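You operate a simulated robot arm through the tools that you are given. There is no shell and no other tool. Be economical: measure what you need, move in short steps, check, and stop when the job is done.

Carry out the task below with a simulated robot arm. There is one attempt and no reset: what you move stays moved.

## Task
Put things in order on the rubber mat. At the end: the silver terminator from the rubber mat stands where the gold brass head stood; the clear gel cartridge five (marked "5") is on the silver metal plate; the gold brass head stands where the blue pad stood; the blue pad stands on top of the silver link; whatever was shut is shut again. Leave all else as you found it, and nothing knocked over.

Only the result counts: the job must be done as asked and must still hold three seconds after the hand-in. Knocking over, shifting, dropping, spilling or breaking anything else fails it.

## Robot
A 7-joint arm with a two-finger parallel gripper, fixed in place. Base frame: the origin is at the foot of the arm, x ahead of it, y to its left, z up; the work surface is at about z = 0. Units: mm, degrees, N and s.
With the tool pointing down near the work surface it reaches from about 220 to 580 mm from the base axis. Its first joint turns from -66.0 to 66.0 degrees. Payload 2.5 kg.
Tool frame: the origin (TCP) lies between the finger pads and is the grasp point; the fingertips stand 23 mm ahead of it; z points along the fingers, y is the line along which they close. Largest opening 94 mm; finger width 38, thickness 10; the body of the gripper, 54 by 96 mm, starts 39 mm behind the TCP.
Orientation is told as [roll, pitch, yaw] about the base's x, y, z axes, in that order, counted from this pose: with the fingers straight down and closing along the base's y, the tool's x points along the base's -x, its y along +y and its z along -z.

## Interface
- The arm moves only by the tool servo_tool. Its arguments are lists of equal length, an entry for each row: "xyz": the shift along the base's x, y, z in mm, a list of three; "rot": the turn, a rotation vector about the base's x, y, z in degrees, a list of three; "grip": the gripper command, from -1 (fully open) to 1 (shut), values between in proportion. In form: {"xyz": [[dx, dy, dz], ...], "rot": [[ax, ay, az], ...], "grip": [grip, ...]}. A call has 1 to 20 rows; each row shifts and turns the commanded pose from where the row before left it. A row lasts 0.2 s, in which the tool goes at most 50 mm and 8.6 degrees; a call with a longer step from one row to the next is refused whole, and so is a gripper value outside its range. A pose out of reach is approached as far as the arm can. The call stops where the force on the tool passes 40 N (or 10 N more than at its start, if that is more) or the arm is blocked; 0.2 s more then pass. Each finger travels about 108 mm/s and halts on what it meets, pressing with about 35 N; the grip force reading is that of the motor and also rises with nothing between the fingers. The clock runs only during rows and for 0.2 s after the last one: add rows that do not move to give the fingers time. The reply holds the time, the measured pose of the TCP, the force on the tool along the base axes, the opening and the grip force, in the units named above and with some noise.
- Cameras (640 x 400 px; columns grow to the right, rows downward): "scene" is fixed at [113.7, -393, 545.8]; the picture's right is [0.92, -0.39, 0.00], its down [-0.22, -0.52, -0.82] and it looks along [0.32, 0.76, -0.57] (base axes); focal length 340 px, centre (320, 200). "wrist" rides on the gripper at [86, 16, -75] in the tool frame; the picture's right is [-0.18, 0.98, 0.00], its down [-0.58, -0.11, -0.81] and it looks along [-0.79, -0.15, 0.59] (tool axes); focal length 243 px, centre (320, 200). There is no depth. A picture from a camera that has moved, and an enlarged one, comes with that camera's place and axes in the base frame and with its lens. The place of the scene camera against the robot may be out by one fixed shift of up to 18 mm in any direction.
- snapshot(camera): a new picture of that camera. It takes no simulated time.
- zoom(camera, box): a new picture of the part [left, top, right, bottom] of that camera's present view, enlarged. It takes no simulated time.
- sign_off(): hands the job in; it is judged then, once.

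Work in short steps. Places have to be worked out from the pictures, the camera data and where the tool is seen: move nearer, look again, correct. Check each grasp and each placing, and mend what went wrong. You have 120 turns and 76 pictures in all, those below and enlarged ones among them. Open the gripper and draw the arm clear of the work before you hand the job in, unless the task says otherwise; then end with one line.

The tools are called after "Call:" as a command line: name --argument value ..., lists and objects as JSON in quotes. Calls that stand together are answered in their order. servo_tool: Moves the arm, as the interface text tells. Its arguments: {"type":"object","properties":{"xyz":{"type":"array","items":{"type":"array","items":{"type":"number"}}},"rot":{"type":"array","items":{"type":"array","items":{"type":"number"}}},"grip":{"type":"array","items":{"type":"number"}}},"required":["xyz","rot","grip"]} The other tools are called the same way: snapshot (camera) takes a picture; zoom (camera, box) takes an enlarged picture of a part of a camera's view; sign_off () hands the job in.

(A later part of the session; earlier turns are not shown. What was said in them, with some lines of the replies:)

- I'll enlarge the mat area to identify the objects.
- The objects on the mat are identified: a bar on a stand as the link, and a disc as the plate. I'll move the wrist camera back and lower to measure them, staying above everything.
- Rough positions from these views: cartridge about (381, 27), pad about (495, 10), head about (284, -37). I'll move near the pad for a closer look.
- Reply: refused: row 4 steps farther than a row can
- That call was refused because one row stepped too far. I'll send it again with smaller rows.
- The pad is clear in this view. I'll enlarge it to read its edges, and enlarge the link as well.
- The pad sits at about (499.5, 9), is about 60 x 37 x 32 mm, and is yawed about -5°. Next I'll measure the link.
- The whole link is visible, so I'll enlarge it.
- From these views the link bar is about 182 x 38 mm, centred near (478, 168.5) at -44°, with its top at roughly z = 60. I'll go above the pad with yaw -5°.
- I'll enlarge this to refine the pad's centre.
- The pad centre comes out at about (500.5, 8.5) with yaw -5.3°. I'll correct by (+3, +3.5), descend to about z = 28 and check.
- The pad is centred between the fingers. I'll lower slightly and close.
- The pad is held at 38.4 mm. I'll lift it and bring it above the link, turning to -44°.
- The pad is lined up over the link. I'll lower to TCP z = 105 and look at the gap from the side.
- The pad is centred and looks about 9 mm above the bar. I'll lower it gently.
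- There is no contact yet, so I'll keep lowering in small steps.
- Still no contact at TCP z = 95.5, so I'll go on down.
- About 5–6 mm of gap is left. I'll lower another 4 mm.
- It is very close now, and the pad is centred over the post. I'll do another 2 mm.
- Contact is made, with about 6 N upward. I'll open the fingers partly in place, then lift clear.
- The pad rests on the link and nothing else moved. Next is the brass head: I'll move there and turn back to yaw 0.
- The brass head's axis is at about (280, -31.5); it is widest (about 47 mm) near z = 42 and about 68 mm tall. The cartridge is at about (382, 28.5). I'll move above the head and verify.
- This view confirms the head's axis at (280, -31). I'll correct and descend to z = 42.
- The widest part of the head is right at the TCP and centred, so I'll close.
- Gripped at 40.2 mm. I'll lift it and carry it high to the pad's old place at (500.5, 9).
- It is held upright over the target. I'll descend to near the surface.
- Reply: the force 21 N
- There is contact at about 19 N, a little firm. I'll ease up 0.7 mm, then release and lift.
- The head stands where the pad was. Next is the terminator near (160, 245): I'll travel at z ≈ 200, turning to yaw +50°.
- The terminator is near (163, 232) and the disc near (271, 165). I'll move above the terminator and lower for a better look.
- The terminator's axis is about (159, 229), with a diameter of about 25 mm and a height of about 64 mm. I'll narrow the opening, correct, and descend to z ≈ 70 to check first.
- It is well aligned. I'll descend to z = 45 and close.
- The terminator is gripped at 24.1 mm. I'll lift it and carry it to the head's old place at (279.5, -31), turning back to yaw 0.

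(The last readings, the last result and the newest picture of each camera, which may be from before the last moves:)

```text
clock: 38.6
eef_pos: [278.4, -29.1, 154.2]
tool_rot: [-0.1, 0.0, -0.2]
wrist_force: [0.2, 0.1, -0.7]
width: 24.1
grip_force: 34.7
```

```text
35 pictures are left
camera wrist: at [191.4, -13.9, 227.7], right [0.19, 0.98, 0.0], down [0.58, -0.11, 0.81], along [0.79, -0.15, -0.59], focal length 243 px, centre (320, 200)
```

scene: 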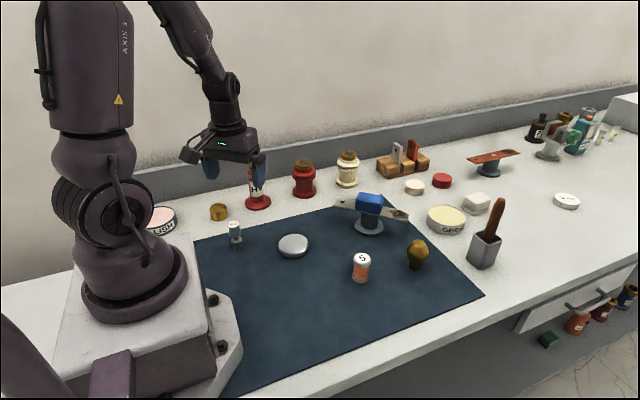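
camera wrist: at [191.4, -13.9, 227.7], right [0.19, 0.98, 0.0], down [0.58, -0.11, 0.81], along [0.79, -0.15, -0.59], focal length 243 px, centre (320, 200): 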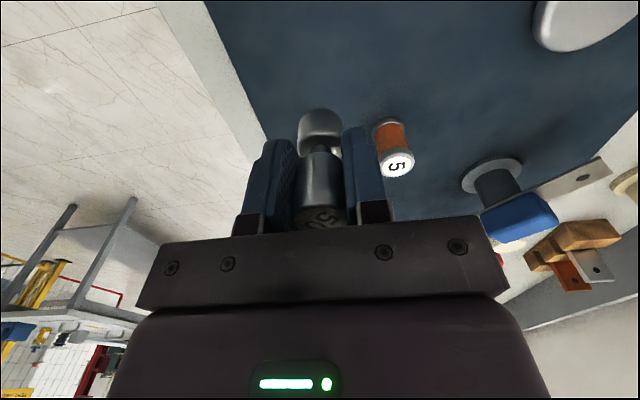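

It is upright and on target. I'll descend close to the mat, then use fine steps.

Call:
servo_tool --xyz '[[0, -1.5, -35], [0, 0, -35], [0, 0, -25], [0, 0, -11], [0, 0, 0]]' --rot '[[0, 0, 0], [0, 0, 0], [0, 0, 0], [0, 0, 0], [0, 0, 0]]' --grip '[0.8, 0.8, 0.8, 0.8, 0.8]'

Call:
servo_tool --xyz '[[0, 0, -1], [0, 0, 0]]' --rot '[[0, 0, 0], [0, 0, 0]]' --grip '[0.8, 0.8]'

```text
clock: 39.8
eef_pos: [280.3, -29.5, 45.0]
tool_rot: [0.0, 0.0, 0.0]
wrist_force: [-5.7, -0.2, 29.2]
width: 24.5
grip_force: 35.1
```

```text
clock: 40.2
eef_pos: [279.9, -29.5, 44.7]
tool_rot: [0.0, -0.2, 0.0]
wrist_force: [-0.6, 1.1, 6.6]
width: 24.4
grip_force: 35.4
stopped in row 2: the force on the tool passed its limit (the readings are from after the stop); the commanded pose is now the measured one
```

It is seated, with the residual force at about 7 N. I'll release and lift.

Call:
servo_tool --xyz '[[0, 0, 0.3], [0, 0, 0], [0, 0, 0], [0, 0, 0], [0, 0, 20], [0, 0, 40], [0, 0, 40], [0, 0, 0]]' --rot '[[0, 0, 0], [0, 0, 0], [0, 0, 0], [0, 0, 0], [0, 0, 0], [0, 0, 0], [0, 0, 0], [0, 0, 0]]' --grip '[0.7, 0.1, -0.4, -0.4, -0.4, -0.4, -0.4, -0.4]'

Call:
snapshot --camera "wrist"

Call:
snapshot --camera "scene"

```text
clock: 42.0
eef_pos: [281.6, -31.6, 142.2]
tool_rot: [0.0, 0.1, 0.0]
wrist_force: [0.0, 0.7, 0.6]
width: 66.2
grip_force: 0.1
```

```text
34 pictures are left
camera wrist: at [194.0, -15.8, 217.4], right [0.18, 0.98, 0.0], down [0.58, -0.11, 0.81], along [0.79, -0.15, -0.59], focal length 243 px, centre (320, 200)
```

wrist: 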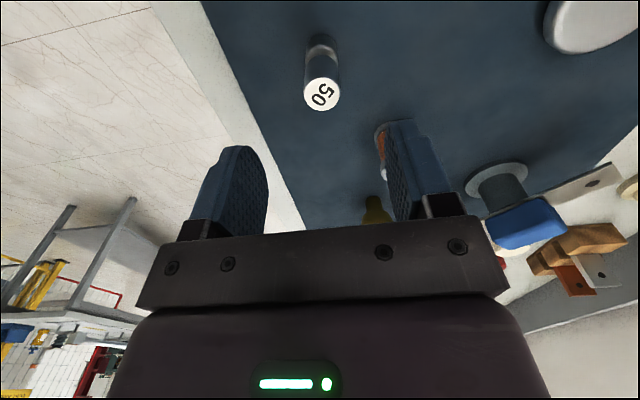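

```text
33 pictures are left
```

scene: 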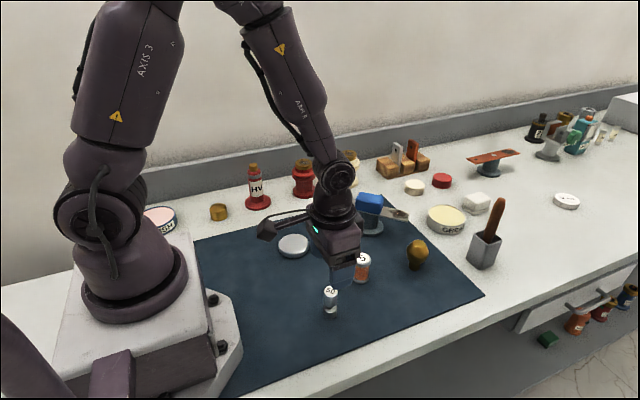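

The terminator stands in the head's old place. Next is the cartridge: I'll go above (382, 28.5).

Call:
servo_tool --xyz '[[33, 20, 0], [33, 20, 0], [34, 20, -20], [0, 0, 0], [0, 0, 0]]' --rot '[[0, 0, 0], [0, 0, 0], [0, 0, 0], [0, 0, 0], [0, 0, 0]]' --grip '[-0.6, -0.6, -0.6, -0.6, -0.6]'

Call:
zoom --camera "wrist" --box '[160, 0, 480, 200]'

```text
clock: 43.2
eef_pos: [382.3, 28.7, 121.3]
tool_rot: [0.0, -0.1, 0.1]
wrist_force: [0.1, 0.3, -0.4]
width: 75.2
grip_force: 0.0
```

```text
2.00 times, centred on (320, 100) of wrist
camera zoom: at [294.8, 43.0, 195.8], right [0.18, 0.98, 0.0], down [0.58, -0.11, 0.81], along [0.79, -0.15, -0.59], focal length 485 px, centre (320, 400)
```

zoom: 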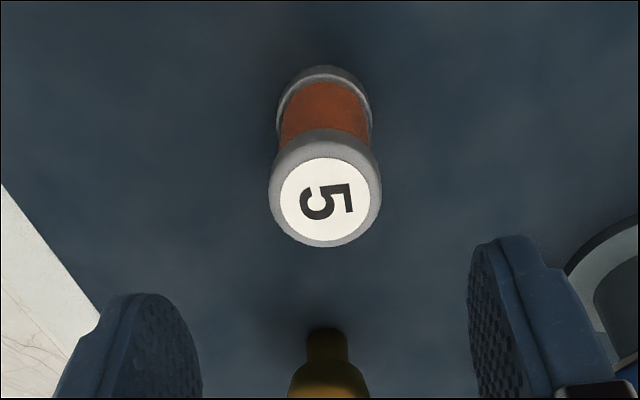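

The cartridge axis is about (379, 29), its height about 54 mm and its diameter about 33 mm. I'll correct and descend to z = 30.

Call:
servo_tool --xyz '[[-3, 0.5, -30], [0, 0, -30], [0, 0, -20], [0, 0, -11], [0, 0, 0]]' --rot '[[0, 0, 0], [0, 0, 0], [0, 0, 0], [0, 0, 0], [0, 0, 0]]' --grip '[-0.6, -0.6, -0.6, -0.6, -0.6]'

Call:
snapshot --camera "wrist"

```text
clock: 44.4
eef_pos: [376.2, 28.7, 32.0]
tool_rot: [0.0, 0.0, 0.0]
wrist_force: [0.0, -0.2, -0.6]
width: 75.2
grip_force: 0.0
```

```text
31 pictures are left
camera wrist: at [289.8, 44.5, 105.7], right [0.18, 0.98, 0.0], down [0.58, -0.11, 0.81], along [0.79, -0.15, -0.59], focal length 243 px, centre (320, 200)
```

wrist: 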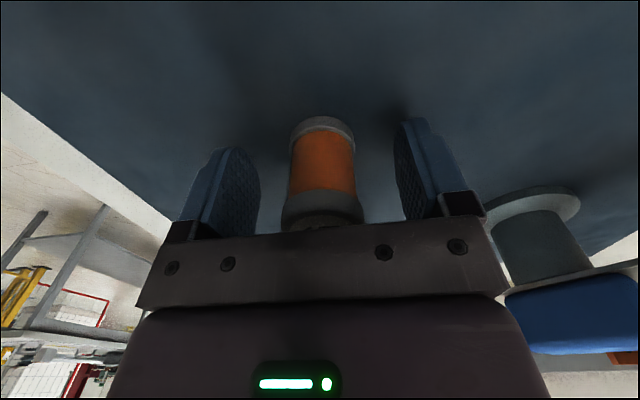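

It is centred. I'll shift 2 mm forward and close.

Call:
servo_tool --xyz '[[2, 0, -1], [0, 0, 0], [0, 0, 0], [0, 0, 0], [0, 0, 0]]' --rot '[[0, 0, 0], [0, 0, 0], [0, 0, 0], [0, 0, 0], [0, 0, 0]]' --grip '[-0.6, 0, 0.6, 0.6, 0.6]'

Call:
servo_tool --xyz '[[0, 0, 10], [0, 0, 40], [0, 0, 45], [0, 0, 0]]' --rot '[[0, 0, 0], [0, 0, 0], [0, 0, 0], [0, 0, 0]]' --grip '[0.6, 0.6, 0.6, 0.6]'

Call:
snapshot --camera "wrist"

```text
clock: 45.6
eef_pos: [378.2, 29.0, 32.1]
tool_rot: [0.0, -0.1, 0.0]
wrist_force: [0.8, -0.8, -0.4]
width: 34.9
grip_force: 34.8
```

```text
clock: 46.6
eef_pos: [376.2, 32.8, 126.6]
tool_rot: [0.0, 0.0, 0.0]
wrist_force: [-0.4, -0.7, -0.1]
width: 34.7
grip_force: 34.8
```

```text
30 pictures are left
camera wrist: at [289.6, 47.6, 201.0], right [0.18, 0.98, 0.0], down [0.58, -0.11, 0.81], along [0.79, -0.15, -0.59], focal length 243 px, centre (320, 200)
```

wrist: 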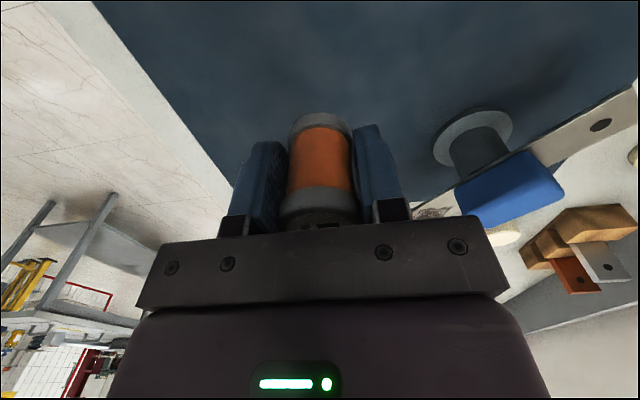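

The cartridge is held upright. I'll bring it above the disc plate near (271, 165) and measure the disc.

Call:
servo_tool --xyz '[[-20, 26, 15], [-20, 26, 0], [-22, 26, 0], [-22, 27, 0], [-21, 27, 0], [0, 0, 0], [0, 0, 0]]' --rot '[[0, 0, 0], [0, 0, 0], [0, 0, 0], [0, 0, 0], [0, 0, 0], [0, 0, 0], [0, 0, 0]]' --grip '[0.6, 0.6, 0.6, 0.6, 0.6, 0.6, 0.6]'

Call:
zoom --camera "wrist" --box '[160, 0, 480, 200]'

Call:
zoom --camera "scene" --box '[230, 170, 390, 270]'

```text
clock: 48.2
eef_pos: [274.7, 164.9, 143.8]
tool_rot: [-0.1, 0.0, 0.1]
wrist_force: [0.4, 0.7, -1.5]
width: 34.9
grip_force: 35.0
```

```text
2.00 times, centred on (320, 100) of wrist
camera zoom: at [187.3, 179.3, 217.7], right [0.18, 0.98, 0.0], down [0.58, -0.11, 0.81], along [0.79, -0.15, -0.59], focal length 485 px, centre (320, 400)
```

zoom: 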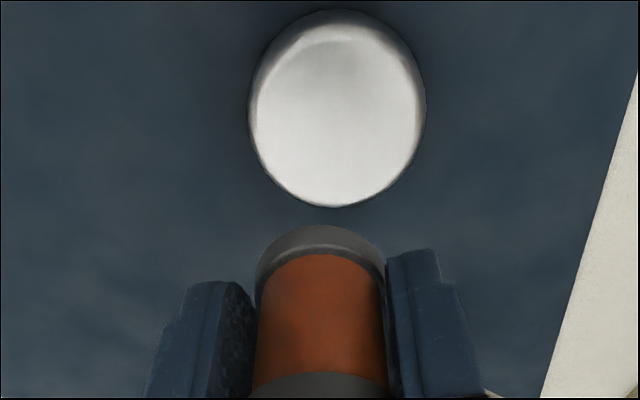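

```text
4.00 times, centred on (310, 220) of scene
camera zoom: at [113.7, -393.0, 545.8], right [0.92, -0.39, 0.0], down [-0.22, -0.52, -0.82], along [0.32, 0.76, -0.57], focal length 1361 px, centre (360, 120)
```

zoom: 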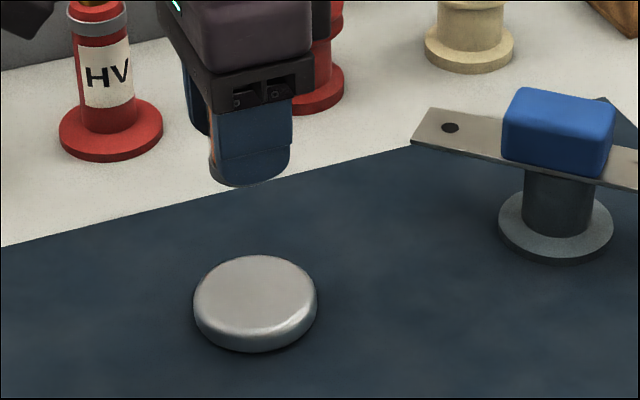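

The disc centre is about (277.5, 168.5), with a diameter of about 70 mm. I'll correct and descend to just above it.

Call:
servo_tool --xyz '[[2.5, 3.5, -30], [0, 0, -30], [0, 0, -22], [0, 0, 0]]' --rot '[[0, 0, 0], [0, 0, 0], [0, 0, 0], [0, 0, 0]]' --grip '[0.6, 0.6, 0.6, 0.6]'

Call:
zoom --camera "wrist" --box '[160, 0, 480, 250]'

Call:
zoom --camera "scene" --box '[230, 190, 350, 270]'

```text
clock: 49.2
eef_pos: [277.4, 167.8, 61.4]
tool_rot: [0.1, -0.1, -0.1]
wrist_force: [0.1, 0.6, -0.7]
width: 34.7
grip_force: 35.3
```

```text
1.60 times, centred on (320, 125) of wrist
camera zoom: at [190.3, 183.0, 136.1], right [0.18, 0.98, 0.0], down [0.58, -0.11, 0.81], along [0.79, -0.15, -0.59], focal length 388 px, centre (320, 320)
```

zoom: 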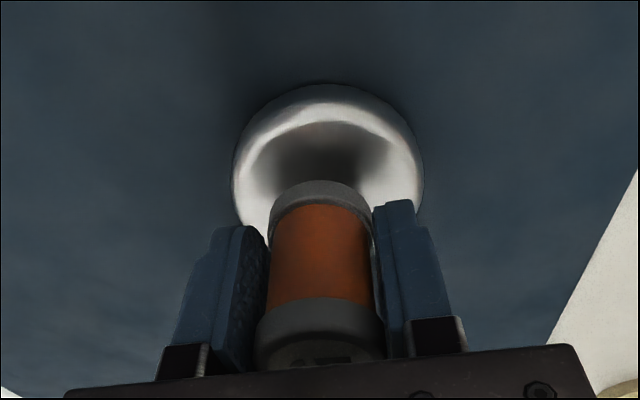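

```text
5.00 times, centred on (290, 230) of scene
camera zoom: at [113.7, -393.0, 545.8], right [0.92, -0.39, 0.0], down [-0.22, -0.52, -0.82], along [0.32, 0.76, -0.57], focal length 1701 px, centre (470, 50)
```

zoom: 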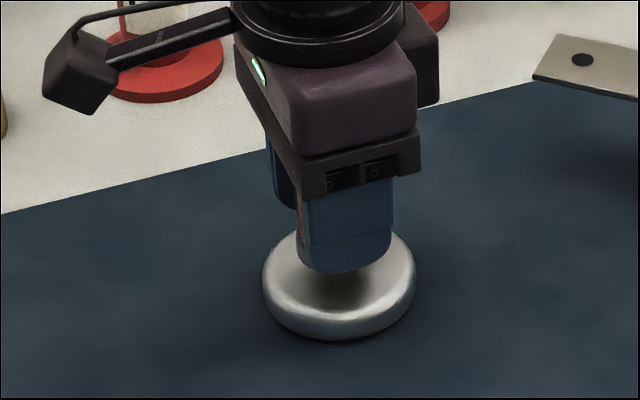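

It is centred on the plate. I'll lower in small steps until contact.

Call:
servo_tool --xyz '[[0, 0, -5], [0, 0, -3], [0, 0, 0]]' --rot '[[0, 0, 0], [0, 0, 0], [0, 0, 0]]' --grip '[0.6, 0.6, 0.6]'

Call:
zoom --camera "wrist" --box '[220, 50, 420, 200]'

```text
clock: 50.0
eef_pos: [275.6, 166.4, 54.2]
tool_rot: [0.0, -0.1, 0.0]
wrist_force: [-0.6, 0.6, -0.6]
width: 34.9
grip_force: 35.1
```

```text
2.67 times, centred on (320, 125) of wrist
camera zoom: at [189.7, 181.7, 128.2], right [0.18, 0.98, 0.0], down [0.58, -0.11, 0.81], along [0.79, -0.15, -0.59], focal length 647 px, centre (320, 400)
```

zoom: 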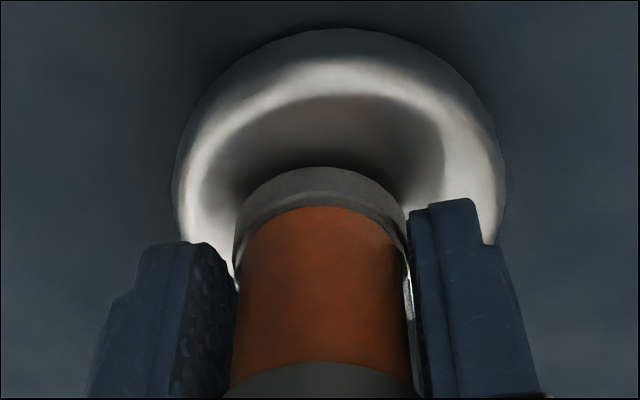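

The disc sits slightly to the right of the cartridge, so I'll shift (+2, +3) while lowering.

Call:
servo_tool --xyz '[[2, 3, -1.5], [0, 0, -1.5], [0, 0, 0]]' --rot '[[0, 0, 0], [0, 0, 0], [0, 0, 0]]' --grip '[0.6, 0.6, 0.6]'

Call:
servo_tool --xyz '[[0, 0, -1], [0, 0, -1], [0, 0, 0]]' --rot '[[0, 0, 0], [0, 0, 0], [0, 0, 0]]' --grip '[0.6, 0.6, 0.6]'

Call:
servo_tool --xyz '[[0, 0, -1], [0, 0, 0]]' --rot '[[0, 0, 0], [0, 0, 0]]' --grip '[0.6, 0.6]'

Call:
zoom --camera "wrist" --box '[220, 50, 420, 200]'

```text
clock: 50.8
eef_pos: [278.7, 168.7, 50.6]
tool_rot: [0.0, -0.1, 0.0]
wrist_force: [-0.4, 0.0, 0.0]
width: 34.8
grip_force: 35.4
```

```text
clock: 51.6
eef_pos: [278.8, 171.0, 50.0]
tool_rot: [0.0, -0.1, 0.0]
wrist_force: [-3.2, -2.4, 11.7]
width: 35.2
grip_force: 34.7
```

```text
clock: 52.2
eef_pos: [279.9, 170.3, 48.1]
tool_rot: [0.1, -0.3, -0.1]
wrist_force: [-3.0, 0.6, 17.1]
width: 35.1
grip_force: 35.0
```

```text
2.67 times, centred on (320, 125) of wrist
camera zoom: at [192.3, 185.5, 121.9], right [0.18, 0.98, 0.0], down [0.58, -0.11, 0.81], along [0.79, -0.15, -0.59], focal length 647 px, centre (320, 400)
```

zoom: 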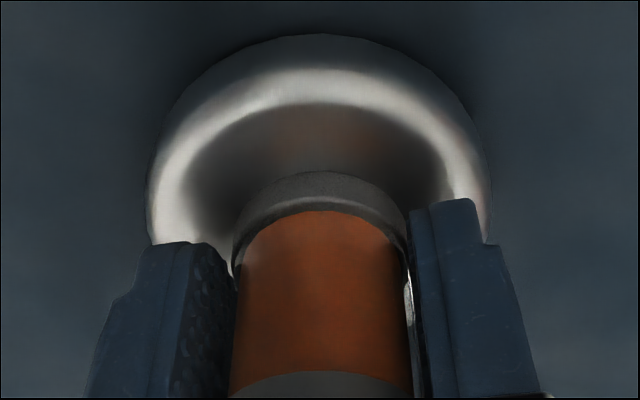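

It is in contact (17 N) and centred. I'll ease up slightly, release and lift.

Call:
servo_tool --xyz '[[0, 0, 0.7], [0, 0, 0], [0, 0, 0], [0, 0, 0], [0, 0, 15], [0, 0, 40], [0, 0, 45], [0, 0, 40], [0, 0, 0]]' --rot '[[0, 0, 0], [0, 0, 0], [0, 0, 0], [0, 0, 0], [0, 0, 0], [0, 0, 0], [0, 0, 0], [0, 0, 0], [0, 0, 0]]' --grip '[0.5, 0, -0.4, -0.4, -0.4, -0.4, -0.4, -0.4, -0.4]'

Call:
snapshot --camera "wrist"

Call:
snapshot --camera "scene"

```text
clock: 54.2
eef_pos: [278.6, 168.9, 190.5]
tool_rot: [0.1, -0.1, 0.0]
wrist_force: [-0.1, 0.4, -0.9]
width: 65.9
grip_force: 0.1
```

```text
23 pictures are left
camera wrist: at [192.1, 183.6, 264.1], right [0.18, 0.98, 0.0], down [0.58, -0.11, 0.81], along [0.79, -0.15, -0.59], focal length 243 px, centre (320, 200)
```

wrist: 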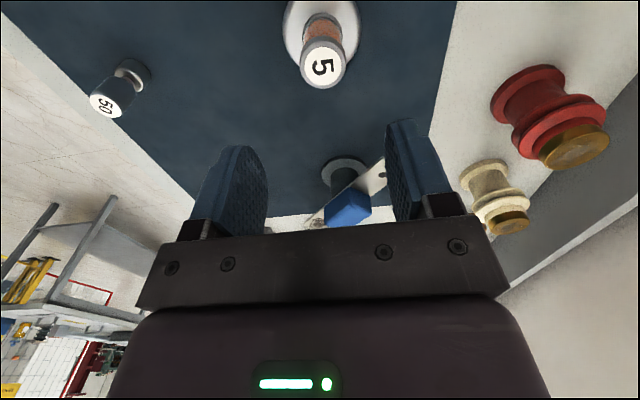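

```text
22 pictures are left
```

scene: 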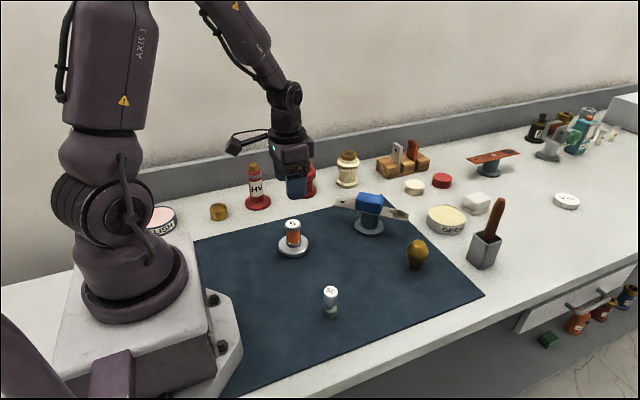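

Everything is in place. I'll open the gripper, raise the arm clear, and take a last look.

Call:
servo_tool --xyz '[[0, 0, 40], [15, -15, 40], [15, -15, 40], [0, 0, 0], [0, 0, 0]]' --rot '[[0, 0, 0], [0, 0, 0], [0, 0, 0], [0, 0, 0], [0, 0, 0]]' --grip '[-0.4, -1, -1, -1, -1]'

Call:
zoom --camera "scene" --box '[220, 160, 460, 330]'

```text
clock: 55.4
eef_pos: [308.9, 139.0, 310.0]
tool_rot: [0.0, -0.1, 0.0]
wrist_force: [0.0, -0.6, -0.2]
width: 94.2
grip_force: 0.1
```

```text
2.35 times, centred on (340, 245) of scene
camera zoom: at [113.7, -393.0, 545.8], right [0.92, -0.39, 0.0], down [-0.22, -0.52, -0.82], along [0.32, 0.76, -0.57], focal length 800 px, centre (273, 94)
```

zoom: 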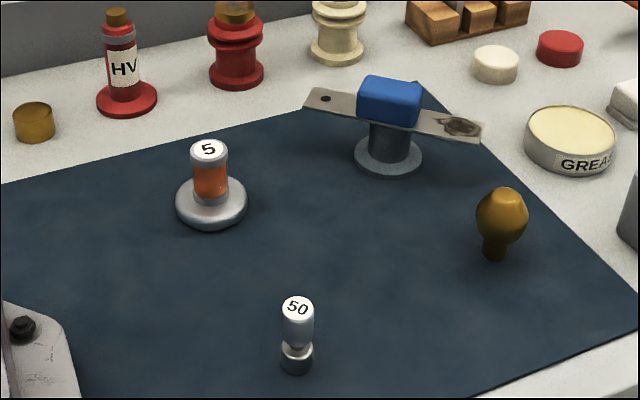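

All four items are upright and in their places, and the arm is clear, so I'm handing in.

Call:
sign_off

```text
The job is handed in.
```

The job is handed in: the terminator stands in the brass head's old place, the head in the blue pad's old place, the pad on the silver link and cartridge five on the metal plate; nothing shut was opened and nothing was knocked over.
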